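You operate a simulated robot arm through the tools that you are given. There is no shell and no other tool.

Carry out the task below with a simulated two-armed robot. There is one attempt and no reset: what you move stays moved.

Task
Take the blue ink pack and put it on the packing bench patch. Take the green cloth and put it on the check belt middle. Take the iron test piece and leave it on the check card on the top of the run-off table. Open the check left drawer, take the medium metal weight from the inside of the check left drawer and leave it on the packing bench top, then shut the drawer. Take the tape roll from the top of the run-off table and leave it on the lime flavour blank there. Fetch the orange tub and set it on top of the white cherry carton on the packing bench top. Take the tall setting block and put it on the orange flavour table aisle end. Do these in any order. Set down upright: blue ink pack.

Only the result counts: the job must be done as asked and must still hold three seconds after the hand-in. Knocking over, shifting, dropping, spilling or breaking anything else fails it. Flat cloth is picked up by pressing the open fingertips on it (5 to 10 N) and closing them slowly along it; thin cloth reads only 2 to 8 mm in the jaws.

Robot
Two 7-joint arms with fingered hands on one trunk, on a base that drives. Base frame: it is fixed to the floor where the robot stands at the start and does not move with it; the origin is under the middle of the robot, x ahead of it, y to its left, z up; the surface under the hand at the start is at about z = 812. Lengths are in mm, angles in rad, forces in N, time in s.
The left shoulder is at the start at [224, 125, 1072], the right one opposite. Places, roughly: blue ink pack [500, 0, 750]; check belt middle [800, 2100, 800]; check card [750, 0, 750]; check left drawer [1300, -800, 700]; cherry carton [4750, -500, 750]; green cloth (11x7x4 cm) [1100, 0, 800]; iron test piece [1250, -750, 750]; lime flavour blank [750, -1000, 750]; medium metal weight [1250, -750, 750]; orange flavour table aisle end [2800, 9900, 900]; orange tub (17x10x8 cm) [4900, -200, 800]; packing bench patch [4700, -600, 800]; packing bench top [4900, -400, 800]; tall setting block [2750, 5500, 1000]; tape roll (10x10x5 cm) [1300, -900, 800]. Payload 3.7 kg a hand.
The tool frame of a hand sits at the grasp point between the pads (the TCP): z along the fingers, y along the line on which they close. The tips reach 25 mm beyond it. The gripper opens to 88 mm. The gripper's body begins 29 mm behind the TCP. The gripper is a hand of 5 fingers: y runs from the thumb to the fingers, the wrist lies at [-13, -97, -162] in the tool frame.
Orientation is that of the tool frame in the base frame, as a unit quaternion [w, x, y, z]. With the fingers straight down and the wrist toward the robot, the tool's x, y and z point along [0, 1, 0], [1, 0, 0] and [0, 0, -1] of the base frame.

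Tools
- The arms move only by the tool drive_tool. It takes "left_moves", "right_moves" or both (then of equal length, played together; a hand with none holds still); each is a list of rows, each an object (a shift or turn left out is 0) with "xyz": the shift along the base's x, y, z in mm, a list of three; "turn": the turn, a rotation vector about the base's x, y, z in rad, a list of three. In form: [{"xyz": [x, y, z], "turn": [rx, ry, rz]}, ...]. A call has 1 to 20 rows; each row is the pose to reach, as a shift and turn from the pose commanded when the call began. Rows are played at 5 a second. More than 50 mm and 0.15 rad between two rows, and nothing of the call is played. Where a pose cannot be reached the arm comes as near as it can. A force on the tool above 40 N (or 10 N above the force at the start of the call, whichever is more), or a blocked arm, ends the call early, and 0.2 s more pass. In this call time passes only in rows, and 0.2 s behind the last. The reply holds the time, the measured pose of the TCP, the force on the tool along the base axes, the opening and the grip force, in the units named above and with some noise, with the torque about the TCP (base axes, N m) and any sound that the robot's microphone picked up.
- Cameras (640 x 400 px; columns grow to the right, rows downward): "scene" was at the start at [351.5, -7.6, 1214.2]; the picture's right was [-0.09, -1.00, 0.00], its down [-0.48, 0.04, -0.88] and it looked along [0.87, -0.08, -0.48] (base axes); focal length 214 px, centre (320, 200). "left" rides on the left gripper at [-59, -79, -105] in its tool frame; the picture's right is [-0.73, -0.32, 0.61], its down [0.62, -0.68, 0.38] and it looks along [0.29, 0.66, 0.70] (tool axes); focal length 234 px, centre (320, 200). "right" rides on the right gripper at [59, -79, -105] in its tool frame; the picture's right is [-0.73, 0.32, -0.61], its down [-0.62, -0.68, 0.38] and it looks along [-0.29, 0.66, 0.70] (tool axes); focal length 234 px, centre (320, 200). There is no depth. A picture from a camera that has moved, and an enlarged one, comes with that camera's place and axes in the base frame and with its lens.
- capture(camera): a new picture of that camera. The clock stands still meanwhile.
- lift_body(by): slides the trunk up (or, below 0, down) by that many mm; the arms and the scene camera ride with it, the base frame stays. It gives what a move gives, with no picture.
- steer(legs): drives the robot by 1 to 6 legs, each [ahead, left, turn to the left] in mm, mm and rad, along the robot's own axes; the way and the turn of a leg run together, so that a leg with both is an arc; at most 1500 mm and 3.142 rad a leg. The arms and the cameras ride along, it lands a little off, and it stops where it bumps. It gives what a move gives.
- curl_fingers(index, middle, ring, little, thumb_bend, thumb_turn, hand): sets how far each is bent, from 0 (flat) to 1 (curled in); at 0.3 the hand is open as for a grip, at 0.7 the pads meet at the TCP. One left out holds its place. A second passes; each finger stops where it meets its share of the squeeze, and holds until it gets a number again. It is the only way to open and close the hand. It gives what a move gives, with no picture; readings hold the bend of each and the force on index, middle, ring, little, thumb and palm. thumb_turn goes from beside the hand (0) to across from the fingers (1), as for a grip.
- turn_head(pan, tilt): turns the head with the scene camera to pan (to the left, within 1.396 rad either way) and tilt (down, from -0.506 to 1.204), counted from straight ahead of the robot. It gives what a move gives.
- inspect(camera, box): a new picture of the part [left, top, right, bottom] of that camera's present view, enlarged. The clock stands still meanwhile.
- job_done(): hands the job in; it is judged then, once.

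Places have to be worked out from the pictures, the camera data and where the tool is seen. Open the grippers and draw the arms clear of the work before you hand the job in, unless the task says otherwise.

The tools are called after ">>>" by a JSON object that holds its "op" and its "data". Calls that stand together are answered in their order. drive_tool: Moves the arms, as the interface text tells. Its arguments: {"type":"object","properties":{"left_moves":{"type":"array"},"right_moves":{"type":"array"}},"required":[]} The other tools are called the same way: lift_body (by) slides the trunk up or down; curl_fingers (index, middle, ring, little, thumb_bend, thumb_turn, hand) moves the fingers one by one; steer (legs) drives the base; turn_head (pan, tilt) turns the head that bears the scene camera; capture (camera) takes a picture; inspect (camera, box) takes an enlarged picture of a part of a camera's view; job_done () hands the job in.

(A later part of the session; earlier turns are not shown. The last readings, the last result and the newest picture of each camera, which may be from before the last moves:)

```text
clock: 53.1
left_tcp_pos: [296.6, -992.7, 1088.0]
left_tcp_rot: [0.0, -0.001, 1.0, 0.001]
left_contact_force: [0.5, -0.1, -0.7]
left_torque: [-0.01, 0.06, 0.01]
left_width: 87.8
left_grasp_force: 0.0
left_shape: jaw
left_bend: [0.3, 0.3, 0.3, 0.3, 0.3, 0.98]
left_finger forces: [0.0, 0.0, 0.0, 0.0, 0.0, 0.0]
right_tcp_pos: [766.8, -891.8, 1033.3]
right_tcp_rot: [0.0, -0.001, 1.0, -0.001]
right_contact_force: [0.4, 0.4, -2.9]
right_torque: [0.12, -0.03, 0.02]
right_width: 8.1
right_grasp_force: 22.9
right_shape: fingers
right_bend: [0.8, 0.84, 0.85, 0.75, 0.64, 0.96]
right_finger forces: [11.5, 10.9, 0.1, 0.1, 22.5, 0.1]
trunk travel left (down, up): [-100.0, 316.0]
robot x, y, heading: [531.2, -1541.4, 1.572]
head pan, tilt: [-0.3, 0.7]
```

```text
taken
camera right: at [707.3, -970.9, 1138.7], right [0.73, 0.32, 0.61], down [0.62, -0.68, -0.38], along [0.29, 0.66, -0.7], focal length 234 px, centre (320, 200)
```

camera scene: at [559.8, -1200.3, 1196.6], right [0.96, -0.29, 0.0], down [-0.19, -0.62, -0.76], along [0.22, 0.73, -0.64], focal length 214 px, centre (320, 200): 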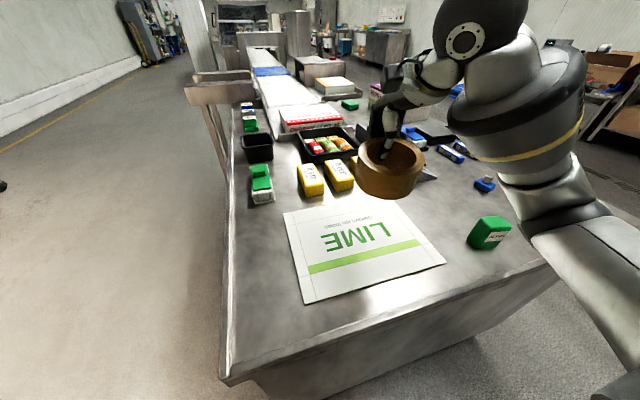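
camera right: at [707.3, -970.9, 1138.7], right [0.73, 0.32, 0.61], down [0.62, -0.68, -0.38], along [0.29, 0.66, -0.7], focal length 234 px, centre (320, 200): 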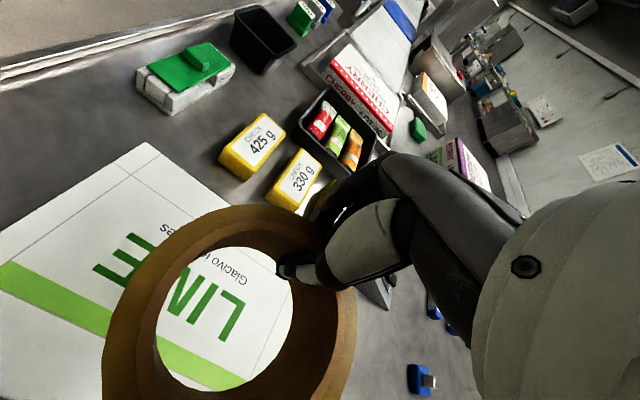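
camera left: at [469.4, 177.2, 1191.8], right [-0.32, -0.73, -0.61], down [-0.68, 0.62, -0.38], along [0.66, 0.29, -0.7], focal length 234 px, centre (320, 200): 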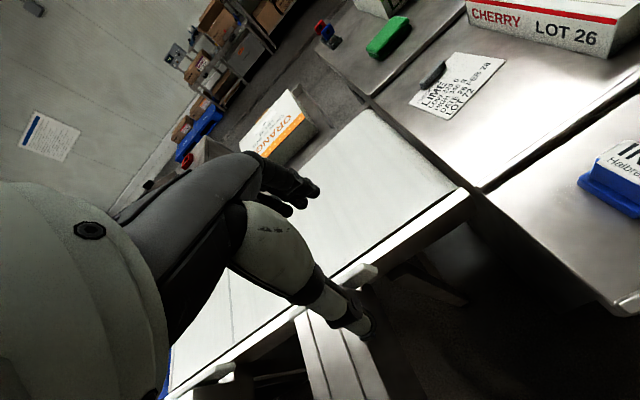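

The blank's centre is at about [735, -915]. I move the ring above it and lower to just above contact.

>>> {"op": "drive_tool", "data": {"right_moves": [{"xyz": [-16, 11, 0]}, {"xyz": [-32, 21, -20]}, {"xyz": [-32, 21, -60]}, {"xyz": [-32, 21, -100]}, {"xyz": [-32, 21, -140]}, {"xyz": [-32, 21, -160]}, {"xyz": [-32, 21, -170]}, {"xyz": [-32, 21, -175]}]}}

>>> {"op": "capture", "data": {"camera": "right"}}

>>> {"op": "inspect", "data": {"camera": "scene", "box": [260, 120, 500, 270]}}

```text
clock: 54.9
left_tcp_pos: [296.7, -992.2, 1089.3]
left_tcp_rot: [0.0, 0.0, 1.0, -0.001]
left_contact_force: [-0.2, -0.2, 1.2]
left_torque: [0.01, -0.01, -0.02]
left_width: 87.6
left_grasp_force: 0.0
left_shape: jaw
left_bend: [0.3, 0.3, 0.3, 0.3, 0.3, 0.98]
left_finger forces: [0.0, 0.0, 0.0, 0.0, 0.1, 0.0]
right_tcp_pos: [735.0, -869.3, 859.4]
right_tcp_rot: [0.0, -0.001, 1.0, 0.0]
right_contact_force: [1.2, 0.1, 1.8]
right_torque: [-0.3, 0.05, 0.08]
right_width: 8.3
right_grasp_force: 19.7
right_shape: fingers
right_bend: [0.81, 0.84, 0.85, 0.75, 0.63, 0.96]
right_finger forces: [9.4, 9.6, 1.7, 0.0, 19.6, 0.1]
trunk travel left (down, up): [-100.0, 316.0]
robot x, y, heading: [532.2, -1540.9, 1.574]
head pan, tilt: [-0.3, 0.7]
```

```text
taken
camera right: at [675.8, -949.2, 964.5], right [0.73, 0.32, 0.61], down [0.62, -0.68, -0.38], along [0.29, 0.66, -0.7], focal length 234 px, centre (320, 200)
```

right: 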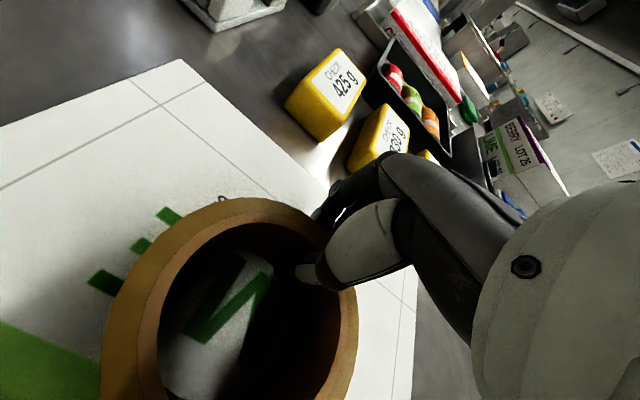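

```text
2.67 times, centred on (380, 195) of scene
camera zoom: at [559.9, -1200.5, 1196.8], right [0.96, -0.29, 0.0], down [-0.19, -0.62, -0.76], along [0.22, 0.73, -0.64], focal length 572 px, centre (160, 213)
```

zoom: 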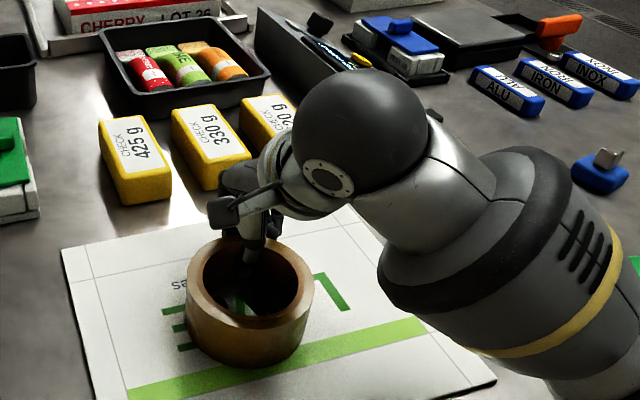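

Contact is felt and the ring rests on the blank. I open the hand and then withdraw straight up.

>>> {"op": "curl_fingers", "data": {"hand": "right", "index": 0.4, "middle": 0.4, "ring": 0.4, "little": 0.4, "thumb_bend": 0.4}}

>>> {"op": "drive_tool", "data": {"right_moves": [{"xyz": [0, 0, 20]}, {"xyz": [0, 0, 60]}, {"xyz": [0, 0, 100]}, {"xyz": [0, 0, 150]}, {"xyz": [0, 0, 190]}]}}

>>> {"op": "capture", "data": {"camera": "scene"}}

```text
clock: 55.9
left_tcp_pos: [297.6, -992.3, 1088.4]
left_tcp_rot: [0.0, -0.001, 1.0, 0.0]
left_contact_force: [-0.7, 0.1, 0.6]
left_torque: [0.01, -0.03, 0.01]
left_width: 87.9
left_grasp_force: 0.0
left_shape: jaw
left_bend: [0.3, 0.3, 0.3, 0.3, 0.3, 0.98]
left_finger forces: [0.0, 0.0, 0.0, 0.0, 0.1, 0.1]
right_tcp_pos: [735.5, -870.9, 858.1]
right_tcp_rot: [0.0, -0.001, 1.0, -0.001]
right_contact_force: [0.0, 0.1, -1.0]
right_torque: [0.01, 0.01, 0.0]
right_width: 62.9
right_grasp_force: 0.1
right_shape: fingers
right_bend: [0.4, 0.4, 0.4, 0.4, 0.4, 0.97]
right_finger forces: [0.1, 0.1, 0.0, 0.0, 0.0, 0.1]
trunk travel left (down, up): [-100.0, 316.0]
robot x, y, heading: [535.0, -1537.9, 1.571]
head pan, tilt: [-0.3, 0.7]
```

```text
clock: 57.1
left_tcp_pos: [296.7, -992.7, 1089.5]
left_tcp_rot: [0.0, -0.001, 1.0, 0.0]
left_contact_force: [0.0, 0.0, -0.4]
left_torque: [0.0, 0.02, 0.02]
left_width: 87.7
left_grasp_force: 0.1
left_shape: jaw
left_bend: [0.3, 0.3, 0.3, 0.3, 0.3, 0.98]
left_finger forces: [0.0, 0.0, 0.0, 0.1, 0.0, 0.0]
right_tcp_pos: [735.3, -870.7, 1046.2]
right_tcp_rot: [0.001, 0.0, 1.0, 0.0]
right_contact_force: [0.0, 0.7, -0.6]
right_torque: [-0.03, 0.0, -0.01]
right_width: 63.4
right_grasp_force: 0.1
right_shape: fingers
right_bend: [0.4, 0.4, 0.4, 0.4, 0.4, 0.97]
right_finger forces: [0.0, 0.0, 0.0, 0.1, 0.1, 0.1]
trunk travel left (down, up): [-100.0, 316.0]
robot x, y, heading: [530.6, -1543.1, 1.575]
head pan, tilt: [-0.3, 0.7]
```

```text
taken
camera scene: at [559.7, -1200.4, 1196.8], right [0.96, -0.29, 0.0], down [-0.19, -0.62, -0.77], along [0.22, 0.73, -0.64], focal length 214 px, centre (320, 200)
```

scene: 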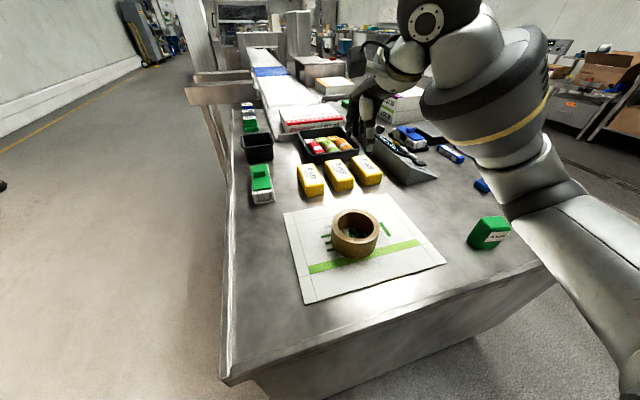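

The tape rests on the blank. Now I strafe right to face the IRON piece and look at it closely.

>>> {"op": "steer", "data": {"legs": [[0, -600, 0]]}}

>>> {"op": "inspect", "data": {"camera": "scene", "box": [220, 80, 460, 230]}}

>>> {"op": "capture", "data": {"camera": "right"}}

```text
clock: 62.8
left_tcp_pos: [892.5, -991.2, 1088.2]
left_tcp_rot: [0.001, -0.003, 1.0, -0.001]
left_contact_force: [-0.1, 0.3, 0.3]
left_torque: [0.01, 0.01, -0.02]
left_width: 87.8
left_grasp_force: 0.0
left_shape: jaw
left_bend: [0.3, 0.3, 0.3, 0.3, 0.3, 0.98]
left_finger forces: [0.0, 0.0, 0.0, 0.1, 0.0, 0.1]
right_tcp_pos: [1330.0, -868.2, 1046.0]
right_tcp_rot: [0.001, -0.002, 1.0, -0.001]
right_contact_force: [0.0, 0.5, -0.3]
right_torque: [0.03, 0.01, -0.03]
right_width: 63.5
right_grasp_force: 0.1
right_shape: fingers
right_bend: [0.4, 0.4, 0.4, 0.4, 0.4, 0.97]
right_finger forces: [0.0, 0.1, 0.1, 0.0, 0.0, 0.1]
trunk travel left (down, up): [-100.0, 316.0]
robot x, y, heading: [1130.4, -1537.5, 1.576]
head pan, tilt: [-0.3, 0.7]
```

```text
2.67 times, centred on (340, 155) of scene
camera zoom: at [1155.8, -1198.5, 1196.7], right [0.96, -0.29, 0.0], down [-0.19, -0.62, -0.76], along [0.22, 0.73, -0.64], focal length 572 px, centre (267, 320)
```

zoom: 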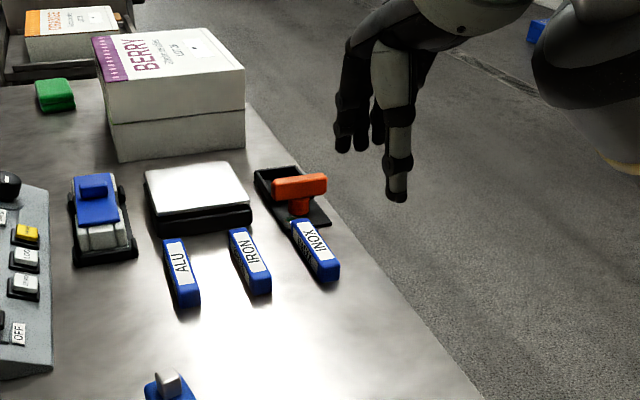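

```text
taken
camera right: at [1271.1, -947.1, 1151.8], right [0.72, 0.33, 0.61], down [0.63, -0.68, -0.38], along [0.29, 0.66, -0.7], focal length 234 px, centre (320, 200)
```

right: 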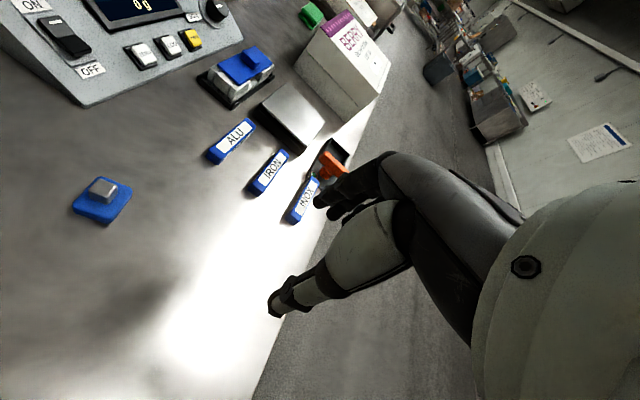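

IRON lies along y, centre about [1297, -668], neighbours 82 mm away. I turn the right hand by 90° so it closes along x and bring it above the piece.

>>> {"op": "drive_tool", "data": {"right_moves": [{"xyz": [-3, 17, 0], "turn": [0, 0, 0.143]}, {"xyz": [-6, 34, 0], "turn": [0, 0, 0.286]}, {"xyz": [-9, 51, 0], "turn": [0, 0, 0.429]}, {"xyz": [-12, 68, 0], "turn": [0, 0, 0.572]}, {"xyz": [-15, 85, 0], "turn": [0, 0, 0.715]}, {"xyz": [-18, 102, 0], "turn": [0, 0, 0.858]}, {"xyz": [-21, 119, 0], "turn": [0, 0, 1.0]}, {"xyz": [-24, 136, -10], "turn": [0, 0, 1.143]}, {"xyz": [-27, 153, -30], "turn": [0, 0, 1.286]}, {"xyz": [-30, 170, -60], "turn": [0, 0, 1.429]}, {"xyz": [-33, 188, -90], "turn": [0, 0, 1.571]}]}}

>>> {"op": "capture", "data": {"camera": "right"}}

>>> {"op": "inspect", "data": {"camera": "scene", "box": [220, 80, 460, 230]}}

```text
clock: 65.2
left_tcp_pos: [891.2, -992.0, 1088.9]
left_tcp_rot: [0.0, -0.002, 1.0, 0.0]
left_contact_force: [-0.4, -0.4, -0.7]
left_torque: [-0.05, 0.03, 0.01]
left_width: 87.7
left_grasp_force: 0.1
left_shape: jaw
left_bend: [0.3, 0.3, 0.3, 0.3, 0.3, 0.98]
left_finger forces: [0.0, 0.0, 0.0, 0.0, 0.0, 0.0]
right_tcp_pos: [1297.8, -690.0, 955.6]
right_tcp_rot: [-0.002, 0.71, -0.704, 0.0]
right_contact_force: [1.0, -0.5, -0.3]
right_torque: [-0.02, -0.01, 0.01]
right_width: 63.4
right_grasp_force: 0.0
right_shape: fingers
right_bend: [0.4, 0.4, 0.4, 0.4, 0.4, 0.97]
right_finger forces: [0.0, 0.0, 0.1, 0.0, 0.0, 0.1]
right hand out of reach, approached as far as the arm can: row 11
trunk travel left (down, up): [-100.0, 316.0]
robot x, y, heading: [1130.6, -1540.8, 1.576]
head pan, tilt: [-0.3, 0.7]
```

```text
taken
camera right: at [1376.2, -748.1, 1060.9], right [-0.33, 0.72, 0.61], down [0.68, 0.63, -0.38], along [-0.66, 0.29, -0.7], focal length 234 px, centre (320, 200)
```

right: 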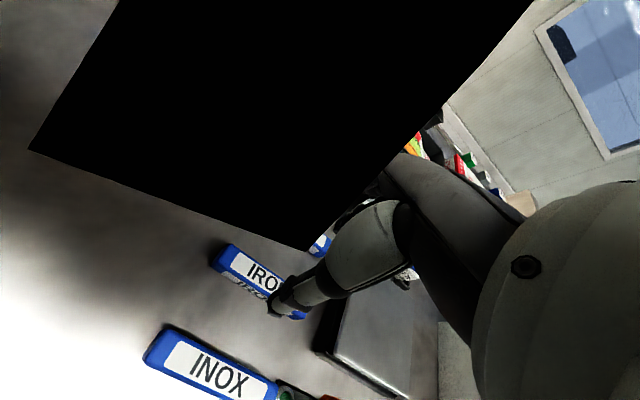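

```text
2.67 times, centred on (340, 155) of scene
camera zoom: at [1156.2, -1198.9, 1196.8], right [0.96, -0.29, 0.0], down [-0.19, -0.62, -0.76], along [0.22, 0.73, -0.64], focal length 572 px, centre (267, 320)
```

zoom: 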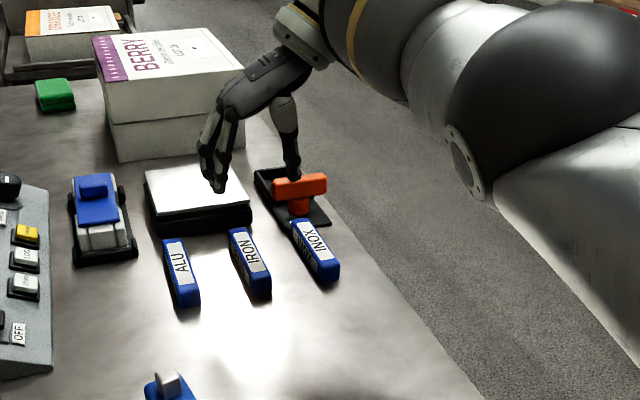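

The arm is at its reach limit. I pull the hand back a little and drive the base 80 mm closer.

>>> {"op": "drive_tool", "data": {"right_moves": [{"xyz": [0, -35, 15]}, {"xyz": [0, -70, 25]}]}}

>>> {"op": "steer", "data": {"legs": [[80, 0, 0]]}}

>>> {"op": "capture", "data": {"camera": "right"}}

>>> {"op": "capture", "data": {"camera": "scene"}}

```text
clock: 65.8
left_tcp_pos: [890.9, -991.0, 1087.8]
left_tcp_rot: [0.001, -0.002, 1.0, 0.0]
left_contact_force: [0.8, 0.5, 0.4]
left_torque: [0.01, -0.01, 0.01]
left_width: 87.8
left_grasp_force: 0.1
left_shape: jaw
left_bend: [0.3, 0.3, 0.3, 0.3, 0.3, 0.98]
left_finger forces: [0.1, 0.0, 0.0, 0.1, 0.0, 0.1]
right_tcp_pos: [1303.5, -693.3, 977.8]
right_tcp_rot: [-0.001, 0.709, -0.705, 0.0]
right_contact_force: [-0.6, 0.6, 0.9]
right_torque: [-0.01, -0.01, -0.03]
right_width: 63.3
right_grasp_force: 0.1
right_shape: fingers
right_bend: [0.4, 0.4, 0.4, 0.4, 0.4, 0.97]
right_finger forces: [0.0, 0.0, 0.0, 0.0, 0.0, 0.1]
right hand out of reach, approached as far as the arm can: row 1, 2
trunk travel left (down, up): [-100.0, 316.0]
robot x, y, heading: [1131.4, -1533.9, 1.573]
head pan, tilt: [-0.3, 0.7]
```

```text
clock: 66.8
left_tcp_pos: [890.7, -911.2, 1088.1]
left_tcp_rot: [0.0, -0.003, 1.0, 0.0]
left_contact_force: [-0.5, 0.7, 0.3]
left_torque: [0.01, -0.01, 0.0]
left_width: 87.8
left_grasp_force: 0.0
left_shape: jaw
left_bend: [0.3, 0.3, 0.3, 0.3, 0.3, 0.98]
left_finger forces: [0.0, 0.1, 0.1, 0.0, 0.0, 0.0]
right_tcp_pos: [1302.9, -613.4, 978.6]
right_tcp_rot: [0.0, 0.709, -0.705, 0.001]
right_contact_force: [0.3, -0.5, -0.9]
right_torque: [-0.03, 0.02, 0.03]
right_width: 63.3
right_grasp_force: 0.0
right_shape: fingers
right_bend: [0.4, 0.4, 0.4, 0.4, 0.4, 0.97]
right_finger forces: [0.1, 0.0, 0.1, 0.1, 0.0, 0.0]
trunk travel left (down, up): [-100.0, 316.0]
robot x, y, heading: [1129.4, -1463.2, 1.576]
head pan, tilt: [-0.3, 0.7]
```

```text
taken
camera right: at [1380.7, -672.8, 1083.6], right [-0.33, 0.72, 0.61], down [0.68, 0.63, -0.38], along [-0.66, 0.29, -0.7], focal length 234 px, centre (320, 200)
```

right: 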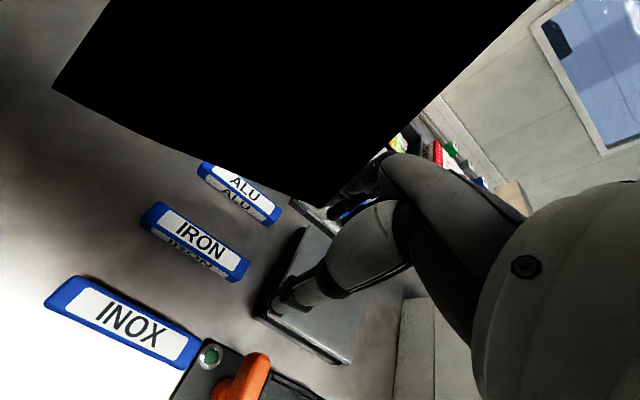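

```text
taken
camera scene: at [1155.1, -1118.9, 1196.6], right [0.96, -0.29, 0.0], down [-0.19, -0.62, -0.76], along [0.22, 0.73, -0.64], focal length 214 px, centre (320, 200)
```

scene: 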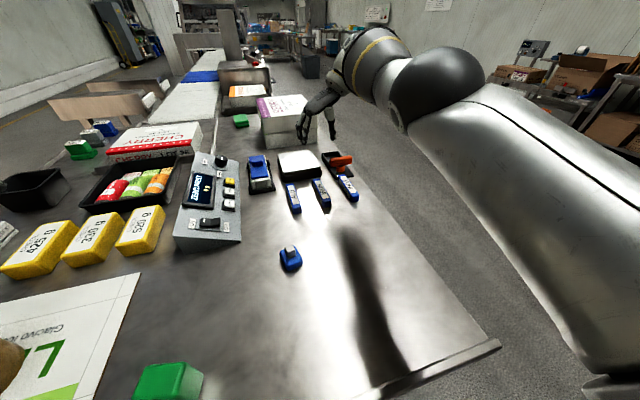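

The rotated hand hits the arm's joint limits here; from the far side of the table the default hand orientation fits the piece. I turn the hand back, draw it in, and drive round to the far side.

>>> {"op": "drive_tool", "data": {"right_moves": [{"xyz": [3, 0, 20], "turn": [0, 0, -0.143]}, {"xyz": [6, 0, 40], "turn": [0, 0, -0.286]}, {"xyz": [9, -20, 60], "turn": [0, 0, -0.429]}, {"xyz": [12, -40, 80], "turn": [0, 0, -0.572]}, {"xyz": [15, -60, 100], "turn": [0, 0, -0.715]}, {"xyz": [18, -80, 110], "turn": [0, 0, -0.858]}, {"xyz": [21, -100, 120], "turn": [0, 0, -1.0]}, {"xyz": [24, -120, 120], "turn": [0, 0, -1.143]}, {"xyz": [27, -150, 120], "turn": [0, 0, -1.286]}, {"xyz": [30, -180, 120], "turn": [0, 0, -1.429]}, {"xyz": [33, -210, 120], "turn": [0, 0, -1.571]}]}}

>>> {"op": "capture", "data": {"camera": "scene"}}

```text
clock: 69.2
left_tcp_pos: [891.0, -913.8, 1088.9]
left_tcp_rot: [0.002, -0.002, 1.0, 0.002]
left_contact_force: [-0.6, -1.8, 0.1]
left_torque: [0.01, -0.01, -0.01]
left_width: 87.7
left_grasp_force: 0.1
left_shape: jaw
left_bend: [0.3, 0.3, 0.3, 0.3, 0.3, 0.98]
left_finger forces: [0.0, 0.0, 0.1, 0.0, 0.0, 0.0]
right_tcp_pos: [1347.6, -599.7, 1254.5]
right_tcp_rot: [0.001, -0.002, 1.0, 0.0]
right_contact_force: [0.3, 0.3, -0.1]
right_torque: [0.03, 0.0, 0.02]
right_width: 63.4
right_grasp_force: 0.1
right_shape: fingers
right_bend: [0.4, 0.4, 0.4, 0.4, 0.4, 0.97]
right_finger forces: [0.0, 0.0, 0.1, 0.0, 0.0, 0.1]
right hand out of reach, approached as far as the arm can: row 1, 2, 3, 4, 5, 6, 7, 8, 9, 10, 11
trunk travel left (down, up): [-100.0, 316.0]
robot x, y, heading: [1130.2, -1456.1, 1.578]
head pan, tilt: [-0.3, 0.7]
```

```text
taken
camera scene: at [1153.5, -1121.3, 1197.6], right [0.96, -0.29, 0.0], down [-0.19, -0.62, -0.77], along [0.22, 0.73, -0.64], focal length 214 px, centre (320, 200)
```

scene: 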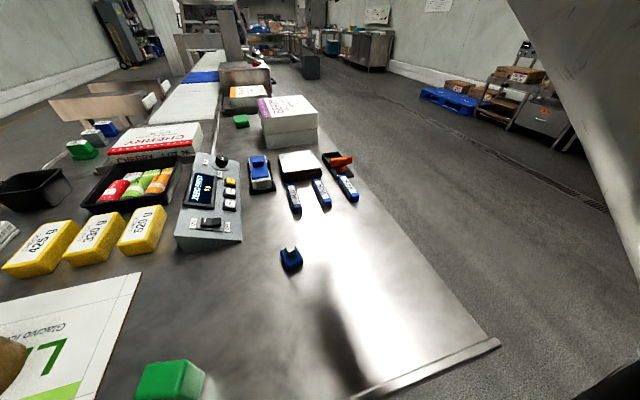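

The right arm reports out of reach in an odd posture. I probe with a tiny move to see how the commanded pose is counted.

>>> {"op": "drive_tool", "data": {"right_moves": [{"xyz": [0, -20, 0]}, {"xyz": [0, -40, 0]}]}}

>>> {"op": "turn_head", "data": {"pan": -0.9, "tilt": 0.3}}

>>> {"op": "capture", "data": {"camera": "scene"}}

```text
clock: 69.8
left_tcp_pos: [890.4, -911.8, 1089.2]
left_tcp_rot: [0.0, -0.002, 1.0, 0.0]
left_contact_force: [-0.3, -0.8, 0.9]
left_torque: [0.0, 0.02, 0.01]
left_width: 87.6
left_grasp_force: 0.0
left_shape: jaw
left_bend: [0.3, 0.3, 0.3, 0.3, 0.3, 0.98]
left_finger forces: [0.0, 0.0, 0.0, 0.1, 0.1, 0.1]
right_tcp_pos: [1352.0, -604.1, 1262.5]
right_tcp_rot: [-0.001, -0.002, 1.0, -0.002]
right_contact_force: [-0.7, 0.6, 0.3]
right_torque: [-0.01, 0.01, -0.01]
right_width: 63.7
right_grasp_force: 0.0
right_shape: fingers
right_bend: [0.4, 0.4, 0.4, 0.4, 0.4, 0.97]
right_finger forces: [0.1, 0.1, 0.0, 0.0, 0.0, 0.0]
right hand out of reach, approached as far as the arm can: row 1, 2
trunk travel left (down, up): [-100.0, 316.0]
robot x, y, heading: [1131.2, -1465.9, 1.576]
head pan, tilt: [-0.3, 0.7]
```

```text
clock: 70.8
left_tcp_pos: [891.4, -912.3, 1088.0]
left_tcp_rot: [0.0, -0.003, 1.0, 0.0]
left_contact_force: [0.7, 0.4, 0.0]
left_torque: [0.01, 0.04, 0.01]
left_width: 87.8
left_grasp_force: 0.0
left_shape: jaw
left_bend: [0.3, 0.3, 0.3, 0.3, 0.3, 0.98]
left_finger forces: [0.0, 0.0, 0.0, 0.1, 0.1, 0.1]
right_tcp_pos: [1352.7, -604.9, 1263.2]
right_tcp_rot: [-0.001, -0.003, 1.0, -0.001]
right_contact_force: [-1.1, -0.4, -0.5]
right_torque: [-0.04, 0.01, 0.01]
right_width: 63.3
right_grasp_force: 0.1
right_shape: fingers
right_bend: [0.4, 0.4, 0.4, 0.4, 0.4, 0.97]
right_finger forces: [0.0, 0.1, 0.1, 0.0, 0.0, 0.0]
trunk travel left (down, up): [-100.0, 316.0]
robot x, y, heading: [1131.5, -1461.3, 1.579]
head pan, tilt: [-0.901, 0.3]
```

```text
taken
camera scene: at [1203.2, -1142.3, 1232.7], right [0.63, -0.78, 0.0], down [-0.23, -0.19, -0.96], along [0.75, 0.6, -0.3], focal length 214 px, centre (320, 200)
```

scene: 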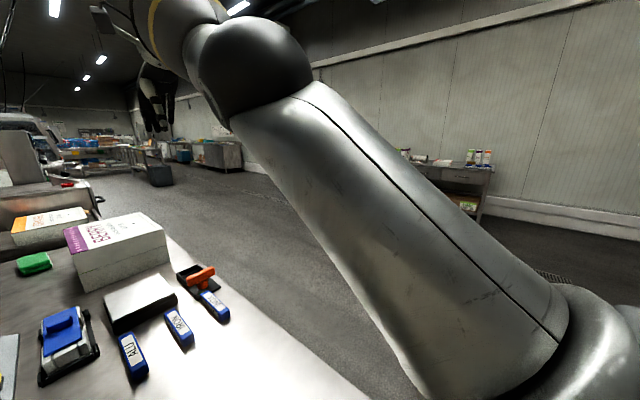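

The elbow is stuck in a forward posture. I move the hand ahead in small steps to find out which commanded pose the shifts count from.

>>> {"op": "drive_tool", "data": {"right_moves": [{"xyz": [0, 40, 0]}, {"xyz": [0, 80, 0]}, {"xyz": [0, 120, 0]}, {"xyz": [0, 160, 0]}]}}

```text
clock: 71.8
left_tcp_pos: [892.1, -911.6, 1088.4]
left_tcp_rot: [0.0, -0.003, 1.0, 0.001]
left_contact_force: [0.9, 0.3, 0.1]
left_torque: [0.01, 0.04, 0.0]
left_width: 87.6
left_grasp_force: 0.1
left_shape: jaw
left_bend: [0.3, 0.3, 0.3, 0.3, 0.3, 0.98]
left_finger forces: [0.1, 0.0, 0.1, 0.0, 0.0, 0.0]
right_tcp_pos: [1347.9, -567.5, 1204.7]
right_tcp_rot: [-0.001, -0.002, 1.0, 0.0]
right_contact_force: [0.9, 0.4, -0.9]
right_torque: [-0.03, 0.04, 0.01]
right_width: 63.7
right_grasp_force: 0.2
right_shape: fingers
right_bend: [0.4, 0.4, 0.4, 0.4, 0.4, 0.97]
right_finger forces: [0.0, 0.1, 0.0, 0.0, 0.0, 0.0]
right hand out of reach, approached as far as the arm can: row 1, 2, 3, 4
trunk travel left (down, up): [-100.0, 316.0]
robot x, y, heading: [1132.9, -1458.9, 1.571]
head pan, tilt: [-0.901, 0.3]
```

The hand is drifting toward the commanded pose (not rebased), so I continue ahead until it is truly reached.

>>> {"op": "drive_tool", "data": {"right_moves": [{"xyz": [0, 40, 0]}, {"xyz": [0, 80, 0]}, {"xyz": [0, 120, 0]}, {"xyz": [0, 160, 0]}, {"xyz": [0, 200, 0]}, {"xyz": [0, 240, 0]}]}}

```text
clock: 73.2
left_tcp_pos: [891.2, -911.3, 1088.0]
left_tcp_rot: [0.0, -0.003, 1.0, -0.001]
left_contact_force: [0.1, 0.0, -0.4]
left_torque: [0.0, 0.03, 0.0]
left_width: 87.6
left_grasp_force: 0.1
left_shape: jaw
left_bend: [0.3, 0.3, 0.3, 0.3, 0.3, 0.98]
left_finger forces: [0.0, 0.0, 0.1, 0.0, 0.1, 0.1]
right_tcp_pos: [1347.9, -546.7, 1160.4]
right_tcp_rot: [0.0, -0.003, 1.0, -0.002]
right_contact_force: [0.5, 0.5, -0.9]
right_torque: [0.0, 0.01, -0.01]
right_width: 63.7
right_grasp_force: 0.0
right_shape: fingers
right_bend: [0.4, 0.4, 0.4, 0.4, 0.4, 0.97]
right_finger forces: [0.0, 0.0, 0.1, 0.1, 0.0, 0.1]
right hand out of reach, approached as far as the arm can: row 1, 2, 3, 4, 5, 6
trunk travel left (down, up): [-100.0, 316.0]
robot x, y, heading: [1130.7, -1464.5, 1.582]
head pan, tilt: [-0.901, 0.3]
```

The arm looks fully straight (elbow at its limit). I command it outward past full stretch and then back in, hoping the elbow unlocks.

>>> {"op": "drive_tool", "data": {"right_moves": [{"xyz": [0, 40, 30]}, {"xyz": [0, 80, 60]}, {"xyz": [0, 110, 90]}, {"xyz": [0, 130, 100]}, {"xyz": [0, 100, 60]}, {"xyz": [0, 60, 20]}, {"xyz": [0, 20, -20]}, {"xyz": [0, -20, -40]}, {"xyz": [0, -60, -50]}, {"xyz": [0, -100, -50]}, {"xyz": [0, -140, -50]}]}}

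```text
refused: row 6 steps farther than a row can; nothing moved
```

>>> {"op": "drive_tool", "data": {"right_moves": [{"xyz": [0, 35, 25]}, {"xyz": [0, 70, 50]}, {"xyz": [0, 100, 75]}, {"xyz": [0, 130, 100]}, {"xyz": [0, 100, 70]}, {"xyz": [0, 65, 40]}, {"xyz": [0, 30, 10]}, {"xyz": [0, -5, -15]}, {"xyz": [0, -45, -30]}, {"xyz": [0, -85, -40]}, {"xyz": [0, -125, -50]}]}}

>>> {"op": "capture", "data": {"camera": "scene"}}

```text
clock: 75.6
left_tcp_pos: [891.2, -912.2, 1089.3]
left_tcp_rot: [0.001, -0.003, 1.0, 0.001]
left_contact_force: [0.3, -0.2, -0.2]
left_torque: [0.02, 0.01, 0.0]
left_width: 87.6
left_grasp_force: 0.1
left_shape: jaw
left_bend: [0.3, 0.3, 0.3, 0.3, 0.3, 0.98]
left_finger forces: [0.0, 0.0, 0.1, 0.0, 0.0, 0.1]
right_tcp_pos: [1347.0, -546.8, 1153.2]
right_tcp_rot: [0.0, -0.003, 1.0, -0.001]
right_contact_force: [-0.8, -0.1, 0.1]
right_torque: [-0.01, 0.02, -0.01]
right_width: 63.5
right_grasp_force: 0.0
right_shape: fingers
right_bend: [0.4, 0.4, 0.4, 0.4, 0.4, 0.97]
right_finger forces: [0.0, 0.0, 0.0, 0.0, 0.0, 0.0]
right hand out of reach, approached as far as the arm can: row 1, 2, 3, 4, 5, 6, 7, 8, 9, 10, 11
trunk travel left (down, up): [-100.0, 316.0]
robot x, y, heading: [1133.3, -1462.0, 1.575]
head pan, tilt: [-0.901, 0.3]
```

```text
taken
camera scene: at [1203.1, -1142.1, 1232.7], right [0.62, -0.78, 0.0], down [-0.23, -0.18, -0.96], along [0.75, 0.6, -0.3], focal length 214 px, centre (320, 200)
```

scene: 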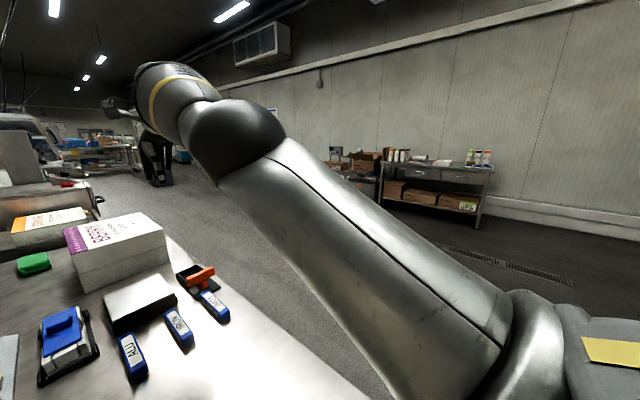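

The wrist is 650 mm from the shoulder: the arm is at its straight singularity. Tilting the hand about several axes should make the elbow joint move, so I try a pitch rotation and back.

>>> {"op": "drive_tool", "data": {"right_moves": [{"turn": [0.14, 0, 0]}, {"turn": [0.28, 0, 0]}, {"turn": [0.42, 0, 0]}, {"turn": [0.56, 0, 0]}, {"turn": [0.7, 0, 0]}, {"turn": [0.56, 0, 0]}, {"turn": [0.42, 0, 0]}, {"turn": [0.28, 0, 0]}, {"turn": [0.14, 0, 0]}, {"turn": [0, 0, 0]}]}}

>>> {"op": "drive_tool", "data": {"right_moves": [{"turn": [-0.14, 0, 0]}, {"turn": [-0.28, 0, 0]}, {"turn": [-0.42, 0, 0]}, {"turn": [-0.56, 0, 0]}, {"turn": [-0.7, 0, 0]}, {"turn": [-0.56, 0, 0]}, {"turn": [-0.42, 0, 0]}, {"turn": [-0.28, 0, 0]}, {"turn": [-0.14, 0, 0]}, {"turn": [0, 0, 0]}]}}

```text
clock: 77.8
left_tcp_pos: [891.7, -912.8, 1088.4]
left_tcp_rot: [0.0, -0.003, 1.0, 0.0]
left_contact_force: [-0.4, 0.2, -0.3]
left_torque: [0.04, 0.0, 0.02]
left_width: 87.9
left_grasp_force: 0.1
left_shape: jaw
left_bend: [0.3, 0.3, 0.3, 0.3, 0.3, 0.98]
left_finger forces: [0.0, 0.0, 0.0, 0.0, 0.1, 0.0]
right_tcp_pos: [1345.0, -549.7, 1158.7]
right_tcp_rot: [0.0, -0.003, 1.0, -0.001]
right_contact_force: [-0.7, -0.3, -0.8]
right_torque: [0.03, 0.0, 0.0]
right_width: 63.5
right_grasp_force: 0.0
right_shape: fingers
right_bend: [0.4, 0.4, 0.4, 0.4, 0.4, 0.97]
right_finger forces: [0.0, 0.0, 0.0, 0.0, 0.0, 0.0]
right hand out of reach, approached as far as the arm can: row 1, 2, 3, 4, 5, 6, 7, 8, 9
trunk travel left (down, up): [-100.0, 316.0]
robot x, y, heading: [1130.7, -1460.3, 1.579]
head pan, tilt: [-0.901, 0.3]
```

```text
clock: 80.0
left_tcp_pos: [893.9, -911.5, 1087.2]
left_tcp_rot: [0.0, -0.001, 1.0, -0.001]
left_contact_force: [-0.1, -0.1, -0.2]
left_torque: [0.0, 0.03, 0.0]
left_width: 87.5
left_grasp_force: 0.0
left_shape: jaw
left_bend: [0.3, 0.3, 0.3, 0.3, 0.3, 0.98]
left_finger forces: [0.0, 0.0, 0.0, 0.0, 0.1, 0.0]
right_tcp_pos: [1349.5, -547.7, 1157.6]
right_tcp_rot: [-0.001, -0.002, 1.0, -0.001]
right_contact_force: [0.5, 1.1, 0.1]
right_torque: [0.0, 0.01, 0.04]
right_width: 63.5
right_grasp_force: 0.1
right_shape: fingers
right_bend: [0.4, 0.4, 0.4, 0.4, 0.4, 0.97]
right_finger forces: [0.0, 0.0, 0.0, 0.0, 0.0, 0.1]
right hand out of reach, approached as far as the arm can: row 1, 2, 3, 4, 5, 6, 7, 8, 9, 10
trunk travel left (down, up): [-100.0, 316.0]
robot x, y, heading: [1127.1, -1464.3, 1.574]
head pan, tilt: [-0.901, 0.3]
```

The shifts do count from the reached pose. I try again: outward, then inward while turning the hand about the vertical, to make the elbow take part.

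>>> {"op": "drive_tool", "data": {"right_moves": [{"xyz": [0, 40, 15]}, {"xyz": [0, 80, 30]}, {"xyz": [0, 120, 45]}, {"xyz": [0, 75, 30], "turn": [0, 0, -0.14]}, {"xyz": [0, 30, 15], "turn": [0, 0, -0.28]}, {"xyz": [0, -15, 0], "turn": [0, 0, -0.42]}, {"xyz": [0, -60, -15], "turn": [0, 0, -0.56]}, {"xyz": [0, -105, -25], "turn": [0, 0, -0.7]}, {"xyz": [0, -150, -35], "turn": [0, 0, -0.56]}, {"xyz": [0, -170, -35], "turn": [0, 0, -0.42]}]}}

>>> {"op": "drive_tool", "data": {"right_moves": [{"xyz": [0, 40, 15]}, {"xyz": [0, 80, 30]}, {"xyz": [0, 120, 45]}, {"xyz": [0, 75, 30], "turn": [0.14, 0, 0]}, {"xyz": [0, 30, 15], "turn": [0.28, 0, 0]}, {"xyz": [0, -15, 0], "turn": [0.42, 0, 0]}, {"xyz": [0, -60, -15], "turn": [0.56, 0, 0]}, {"xyz": [0, -105, -25], "turn": [0.7, 0, 0]}, {"xyz": [0, -150, -35], "turn": [0.56, 0, 0]}, {"xyz": [0, -170, -35], "turn": [0.42, 0, 0]}]}}

```text
clock: 82.2
left_tcp_pos: [892.0, -912.3, 1089.1]
left_tcp_rot: [-0.001, -0.003, 1.0, 0.0]
left_contact_force: [-1.4, -0.4, -0.3]
left_torque: [0.02, 0.03, 0.0]
left_width: 87.7
left_grasp_force: 0.0
left_shape: jaw
left_bend: [0.3, 0.3, 0.3, 0.3, 0.3, 0.98]
left_finger forces: [0.0, 0.0, 0.0, 0.1, 0.0, 0.0]
right_tcp_pos: [1348.0, -718.3, 1123.8]
right_tcp_rot: [0.0, 0.206, 0.978, -0.001]
right_contact_force: [0.1, 0.7, -0.2]
right_torque: [-0.01, -0.01, 0.02]
right_width: 63.5
right_grasp_force: 0.1
right_shape: fingers
right_bend: [0.4, 0.4, 0.4, 0.4, 0.4, 0.97]
right_finger forces: [0.1, 0.0, 0.0, 0.0, 0.1, 0.0]
right hand out of reach, approached as far as the arm can: row 1, 2, 3, 4, 5
trunk travel left (down, up): [-100.0, 316.0]
robot x, y, heading: [1127.6, -1456.5, 1.572]
head pan, tilt: [-0.901, 0.3]
```

```text
clock: 84.4
left_tcp_pos: [892.5, -912.9, 1088.1]
left_tcp_rot: [0.0, -0.003, 1.0, 0.0]
left_contact_force: [-0.1, 1.1, 0.4]
left_torque: [-0.01, 0.02, 0.02]
left_width: 87.7
left_grasp_force: 0.2
left_shape: jaw
left_bend: [0.3, 0.3, 0.3, 0.3, 0.3, 0.98]
left_finger forces: [0.0, 0.1, 0.0, 0.0, 0.0, 0.0]
right_tcp_pos: [1343.3, -867.4, 1098.8]
right_tcp_rot: [-0.043, 0.203, 0.957, 0.203]
right_contact_force: [-0.5, 0.1, -0.3]
right_torque: [0.01, 0.0, 0.0]
right_width: 63.6
right_grasp_force: 0.0
right_shape: fingers
right_bend: [0.4, 0.4, 0.4, 0.4, 0.4, 0.97]
right_finger forces: [0.1, 0.1, 0.0, 0.1, 0.1, 0.1]
right hand out of reach, approached as far as the arm can: row 9, 10
trunk travel left (down, up): [-100.0, 316.0]
robot x, y, heading: [1126.1, -1463.0, 1.578]
head pan, tilt: [-0.901, 0.3]
```

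That unlocked the elbow. I undo the tilt and the turn to return the hand to its default orientation.

>>> {"op": "drive_tool", "data": {"right_moves": [{"xyz": [0, 10, 0], "turn": [-0.14, 0, 0]}, {"xyz": [0, 20, 0], "turn": [-0.28, 0, 0]}, {"xyz": [0, 30, 0], "turn": [-0.42, 0, 0]}]}}

>>> {"op": "drive_tool", "data": {"right_moves": [{"turn": [0, 0, 0.14]}, {"turn": [0, 0, 0.28]}, {"turn": [0, 0, 0.42]}]}}

>>> {"op": "capture", "data": {"camera": "scene"}}

```text
clock: 85.2
left_tcp_pos: [890.6, -912.8, 1087.8]
left_tcp_rot: [0.0, -0.003, 1.0, 0.001]
left_contact_force: [0.4, 0.1, 0.3]
left_torque: [-0.01, 0.01, 0.01]
left_width: 87.5
left_grasp_force: 0.2
left_shape: jaw
left_bend: [0.3, 0.3, 0.3, 0.3, 0.3, 0.98]
left_finger forces: [0.0, 0.0, 0.1, 0.0, 0.1, 0.0]
right_tcp_pos: [1346.1, -838.8, 1099.3]
right_tcp_rot: [0.0, 0.205, 0.979, -0.002]
right_contact_force: [0.7, 0.3, 0.1]
right_torque: [-0.04, -0.01, 0.01]
right_width: 63.7
right_grasp_force: 0.1
right_shape: fingers
right_bend: [0.4, 0.4, 0.4, 0.4, 0.4, 0.97]
right_finger forces: [0.0, 0.1, 0.0, 0.0, 0.0, 0.1]
trunk travel left (down, up): [-100.0, 316.0]
robot x, y, heading: [1130.8, -1460.3, 1.578]
head pan, tilt: [-0.901, 0.3]
```

```text
clock: 86.0
left_tcp_pos: [892.3, -912.3, 1087.5]
left_tcp_rot: [0.0, -0.003, 1.0, 0.0]
left_contact_force: [0.6, -0.1, 0.2]
left_torque: [-0.03, -0.01, 0.05]
left_width: 87.9
left_grasp_force: 0.2
left_shape: jaw
left_bend: [0.3, 0.3, 0.3, 0.3, 0.3, 0.98]
left_finger forces: [0.0, 0.1, 0.0, 0.0, 0.0, 0.1]
right_tcp_pos: [1345.7, -838.5, 1100.0]
right_tcp_rot: [-0.001, -0.004, 1.0, 0.0]
right_contact_force: [0.0, -0.4, -0.8]
right_torque: [-0.01, 0.0, -0.03]
right_width: 63.6
right_grasp_force: 0.2
right_shape: fingers
right_bend: [0.4, 0.4, 0.4, 0.4, 0.4, 0.97]
right_finger forces: [0.0, 0.0, 0.1, 0.0, 0.0, 0.0]
trunk travel left (down, up): [-100.0, 316.0]
robot x, y, heading: [1129.5, -1459.5, 1.576]
head pan, tilt: [-0.901, 0.3]
```

```text
taken
camera scene: at [1203.5, -1142.3, 1232.8], right [0.62, -0.78, 0.0], down [-0.23, -0.18, -0.96], along [0.75, 0.6, -0.3], focal length 214 px, centre (320, 200)
```

scene: 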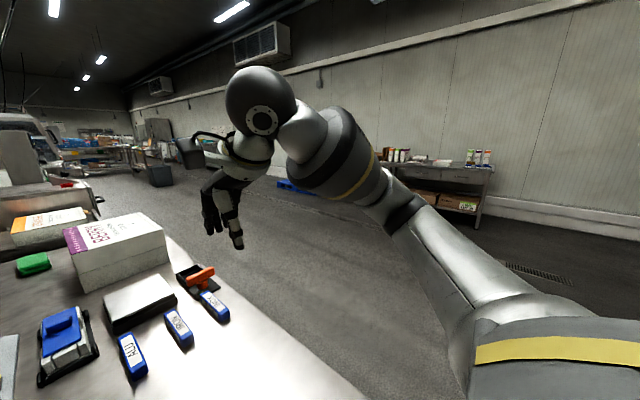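

The arm is back in a good posture, and with the base now closer the rotated grasp is within reach (wrist ~590 mm from the shoulder). I turn the hand and move above IRON again.

>>> {"op": "drive_tool", "data": {"right_moves": [{"xyz": [-4, 10, -5], "turn": [0, 0, 0.143]}, {"xyz": [-8, 20, -10], "turn": [0, 0, 0.286]}, {"xyz": [-12, 30, -15], "turn": [0, 0, 0.429]}, {"xyz": [-16, 45, -20], "turn": [0, 0, 0.572]}, {"xyz": [-20, 60, -30], "turn": [0, 0, 0.715]}, {"xyz": [-25, 75, -40], "turn": [0, 0, 0.858]}, {"xyz": [-30, 90, -55], "turn": [0, 0, 1.0]}, {"xyz": [-35, 105, -70], "turn": [0, 0, 1.143]}, {"xyz": [-40, 120, -85], "turn": [0, 0, 1.286]}, {"xyz": [-44, 138, -105], "turn": [0, 0, 1.429]}, {"xyz": [-48, 156, -130], "turn": [0, 0, 1.571]}]}}

>>> {"op": "capture", "data": {"camera": "right"}}

>>> {"op": "turn_head", "data": {"pan": -0.25, "tilt": 0.6}}

>>> {"op": "inspect", "data": {"camera": "scene", "box": [240, 100, 400, 200]}}

```text
clock: 88.4
left_tcp_pos: [891.0, -910.4, 1087.4]
left_tcp_rot: [0.001, -0.003, 1.0, 0.001]
left_contact_force: [-0.4, 1.3, -0.3]
left_torque: [-0.01, -0.03, 0.0]
left_width: 87.4
left_grasp_force: 0.1
left_shape: jaw
left_bend: [0.3, 0.3, 0.3, 0.3, 0.3, 0.98]
left_finger forces: [0.0, 0.0, 0.0, 0.0, 0.0, 0.1]
right_tcp_pos: [1296.6, -684.9, 967.1]
right_tcp_rot: [0.0, 0.71, -0.704, 0.001]
right_contact_force: [0.6, 0.4, 0.2]
right_torque: [0.0, -0.01, 0.02]
right_width: 63.6
right_grasp_force: 0.0
right_shape: fingers
right_bend: [0.4, 0.4, 0.4, 0.4, 0.4, 0.97]
right_finger forces: [0.0, 0.0, 0.0, 0.0, 0.0, 0.1]
trunk travel left (down, up): [-100.0, 316.0]
robot x, y, heading: [1131.3, -1460.9, 1.572]
head pan, tilt: [-0.901, 0.3]
```

```text
taken
camera right: at [1376.0, -741.5, 1073.2], right [-0.33, 0.72, 0.61], down [0.68, 0.63, -0.38], along [-0.66, 0.28, -0.7], focal length 234 px, centre (320, 200)
```

right: 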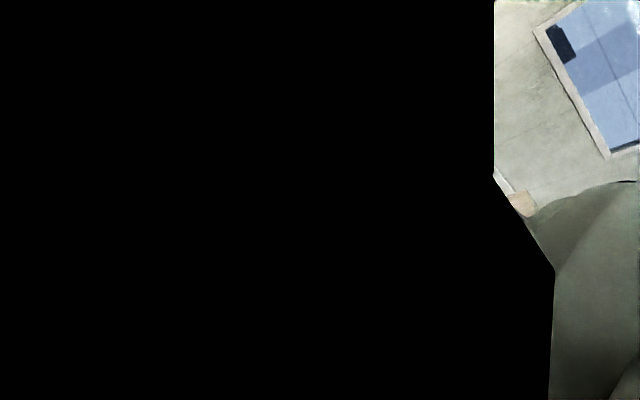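

```text
clock: 89.5
left_tcp_pos: [892.3, -912.1, 1088.0]
left_tcp_rot: [0.0, -0.004, 1.0, 0.001]
left_contact_force: [1.1, -0.3, 0.8]
left_torque: [0.0, -0.01, -0.01]
left_width: 87.9
left_grasp_force: 0.1
left_shape: jaw
left_bend: [0.3, 0.3, 0.3, 0.3, 0.3, 0.98]
left_finger forces: [0.0, 0.0, 0.0, 0.0, 0.0, 0.1]
right_tcp_pos: [1298.5, -684.5, 968.8]
right_tcp_rot: [0.0, 0.708, -0.706, 0.001]
right_contact_force: [0.0, -1.1, -0.4]
right_torque: [0.0, 0.01, 0.01]
right_width: 63.5
right_grasp_force: 0.2
right_shape: fingers
right_bend: [0.4, 0.4, 0.4, 0.4, 0.4, 0.97]
right_finger forces: [0.0, 0.0, 0.0, 0.0, 0.0, 0.0]
trunk travel left (down, up): [-100.0, 316.0]
robot x, y, heading: [1128.5, -1457.6, 1.572]
head pan, tilt: [-0.25, 0.6]
```

```text
4.00 times, centred on (320, 150) of scene
camera zoom: at [1151.9, -1115.0, 1205.4], right [0.97, -0.24, 0.0], down [-0.14, -0.55, -0.83], along [0.2, 0.8, -0.56], focal length 858 px, centre (320, 400)
```

zoom: 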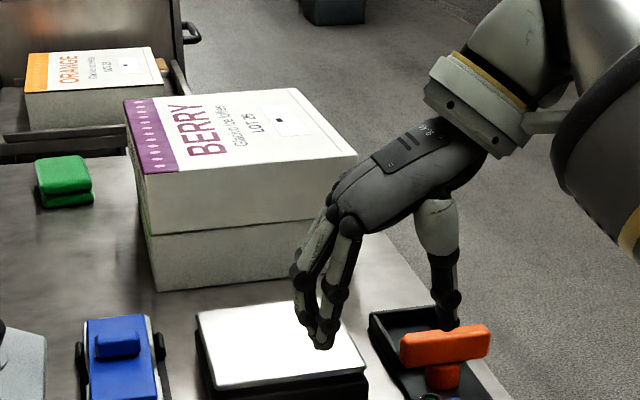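

The hand is above the bars. I look at IRON under the hand before lowering.

>>> {"op": "inspect", "data": {"camera": "scene", "box": [240, 120, 400, 220]}}

```text
4.00 times, centred on (320, 170) of scene
camera zoom: at [1151.9, -1115.0, 1205.4], right [0.97, -0.24, 0.0], down [-0.14, -0.55, -0.83], along [0.2, 0.8, -0.56], focal length 858 px, centre (320, 320)
```

zoom: 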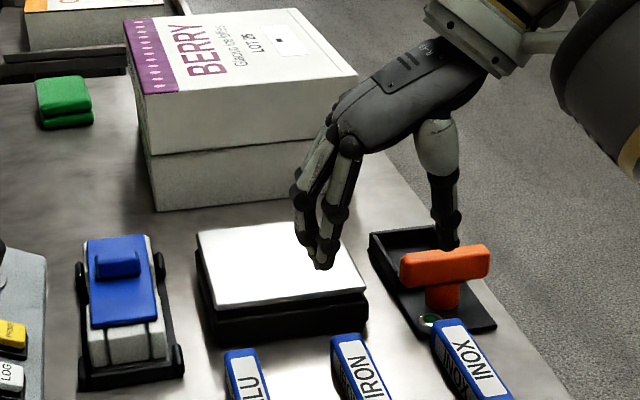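

IRON is at x≈1298. I lower the hand over it in steps.

>>> {"op": "drive_tool", "data": {"right_moves": [{"xyz": [0, 0, -35]}, {"xyz": [0, 0, -70]}, {"xyz": [0, 0, -100]}, {"xyz": [0, 0, -118]}, {"xyz": [0, 0, -128]}]}}

>>> {"op": "inspect", "data": {"camera": "scene", "box": [240, 120, 400, 220]}}

>>> {"op": "capture", "data": {"camera": "right"}}

```text
clock: 90.7
left_tcp_pos: [891.6, -912.1, 1088.6]
left_tcp_rot: [0.0, -0.003, 1.0, 0.0]
left_contact_force: [0.3, 0.2, 0.2]
left_torque: [-0.02, -0.01, -0.01]
left_width: 87.9
left_grasp_force: 0.1
left_shape: jaw
left_bend: [0.3, 0.3, 0.3, 0.3, 0.3, 0.98]
left_finger forces: [0.0, 0.0, 0.1, 0.0, 0.0, 0.0]
right_tcp_pos: [1296.0, -682.5, 841.8]
right_tcp_rot: [0.0, 0.709, -0.705, 0.001]
right_contact_force: [-0.1, -0.2, 0.3]
right_torque: [0.01, -0.02, 0.01]
right_width: 63.4
right_grasp_force: 0.1
right_shape: fingers
right_bend: [0.4, 0.4, 0.4, 0.4, 0.4, 0.97]
right_finger forces: [0.0, 0.1, 0.0, 0.1, 0.1, 0.0]
trunk travel left (down, up): [-100.0, 316.0]
robot x, y, heading: [1130.2, -1458.0, 1.576]
head pan, tilt: [-0.25, 0.6]
```

```text
4.00 times, centred on (320, 170) of scene
camera zoom: at [1151.8, -1114.9, 1205.3], right [0.97, -0.24, 0.0], down [-0.14, -0.55, -0.83], along [0.2, 0.8, -0.56], focal length 858 px, centre (320, 320)
```

zoom: 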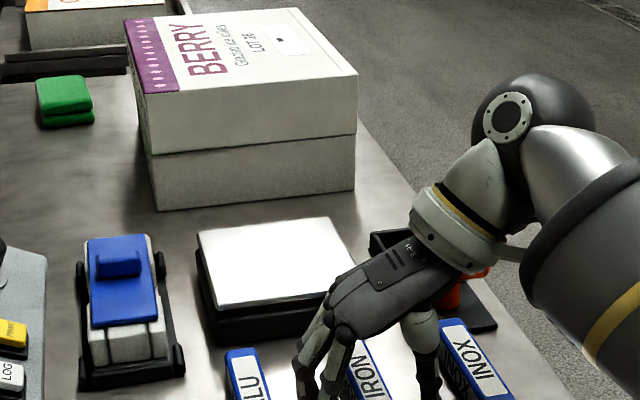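

```text
taken
camera right: at [1375.4, -741.2, 947.9], right [-0.33, 0.72, 0.61], down [0.68, 0.63, -0.38], along [-0.66, 0.29, -0.7], focal length 234 px, centre (320, 200)
```

right: 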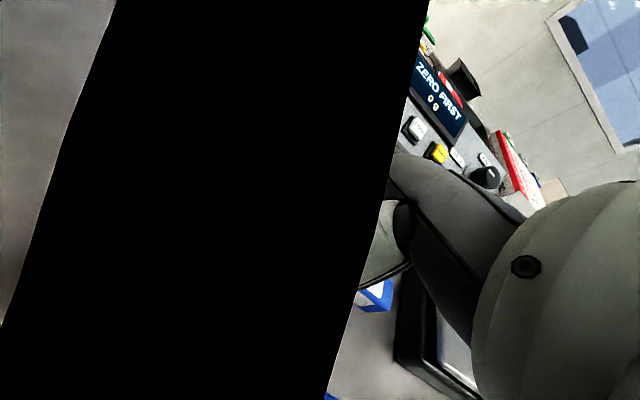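

The hand straddles IRON. A quick look at the lower part of the scene, then I close gently.

>>> {"op": "inspect", "data": {"camera": "scene", "box": [260, 170, 400, 258]}}

>>> {"op": "curl_fingers", "data": {"hand": "right", "index": 0.65, "middle": 0.65, "ring": 0.65, "little": 0.65, "thumb_bend": 0.65}}

>>> {"op": "inspect", "data": {"camera": "scene", "box": [260, 170, 400, 258]}}

```text
4.55 times, centred on (330, 214) of scene
camera zoom: at [1151.8, -1114.9, 1205.3], right [0.97, -0.24, 0.0], down [-0.14, -0.55, -0.83], along [0.2, 0.8, -0.56], focal length 975 px, centre (274, 136)
```

zoom: 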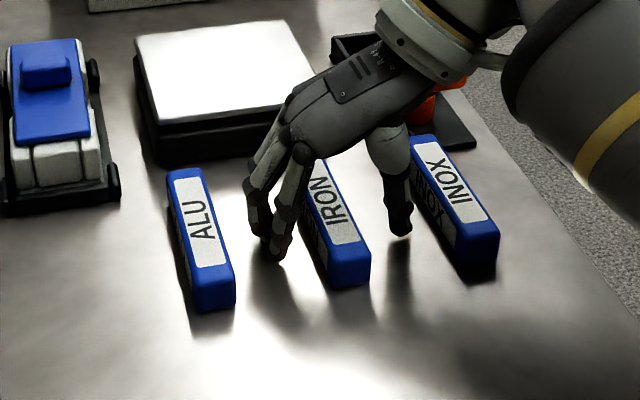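

```text
clock: 91.7
left_tcp_pos: [891.6, -912.7, 1087.0]
left_tcp_rot: [0.001, -0.003, 1.0, -0.001]
left_contact_force: [0.3, 0.5, -0.6]
left_torque: [0.02, -0.01, 0.0]
left_width: 87.5
left_grasp_force: 0.0
left_shape: jaw
left_bend: [0.3, 0.3, 0.3, 0.3, 0.3, 0.98]
left_finger forces: [0.1, 0.0, 0.0, 0.1, 0.1, 0.0]
right_tcp_pos: [1296.3, -683.6, 841.7]
right_tcp_rot: [-0.001, 0.709, -0.706, 0.001]
right_contact_force: [-0.6, 0.3, 1.4]
right_torque: [-0.01, -0.01, 0.0]
right_width: 18.4
right_grasp_force: 4.3
right_shape: fingers
right_bend: [0.62, 0.63, 0.63, 0.65, 0.6, 0.99]
right_finger forces: [1.8, 1.5, 0.9, 0.0, 4.1, 0.0]
trunk travel left (down, up): [-100.0, 316.0]
robot x, y, heading: [1128.7, -1462.1, 1.576]
head pan, tilt: [-0.25, 0.6]
```

```text
4.55 times, centred on (330, 214) of scene
camera zoom: at [1151.8, -1114.9, 1205.3], right [0.97, -0.24, 0.0], down [-0.14, -0.55, -0.83], along [0.2, 0.8, -0.56], focal length 975 px, centre (274, 136)
```

zoom: 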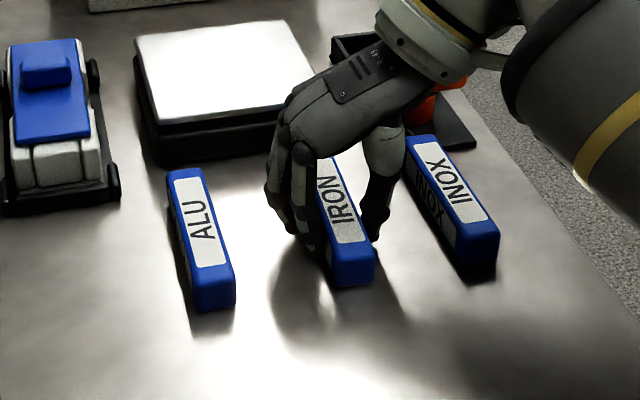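

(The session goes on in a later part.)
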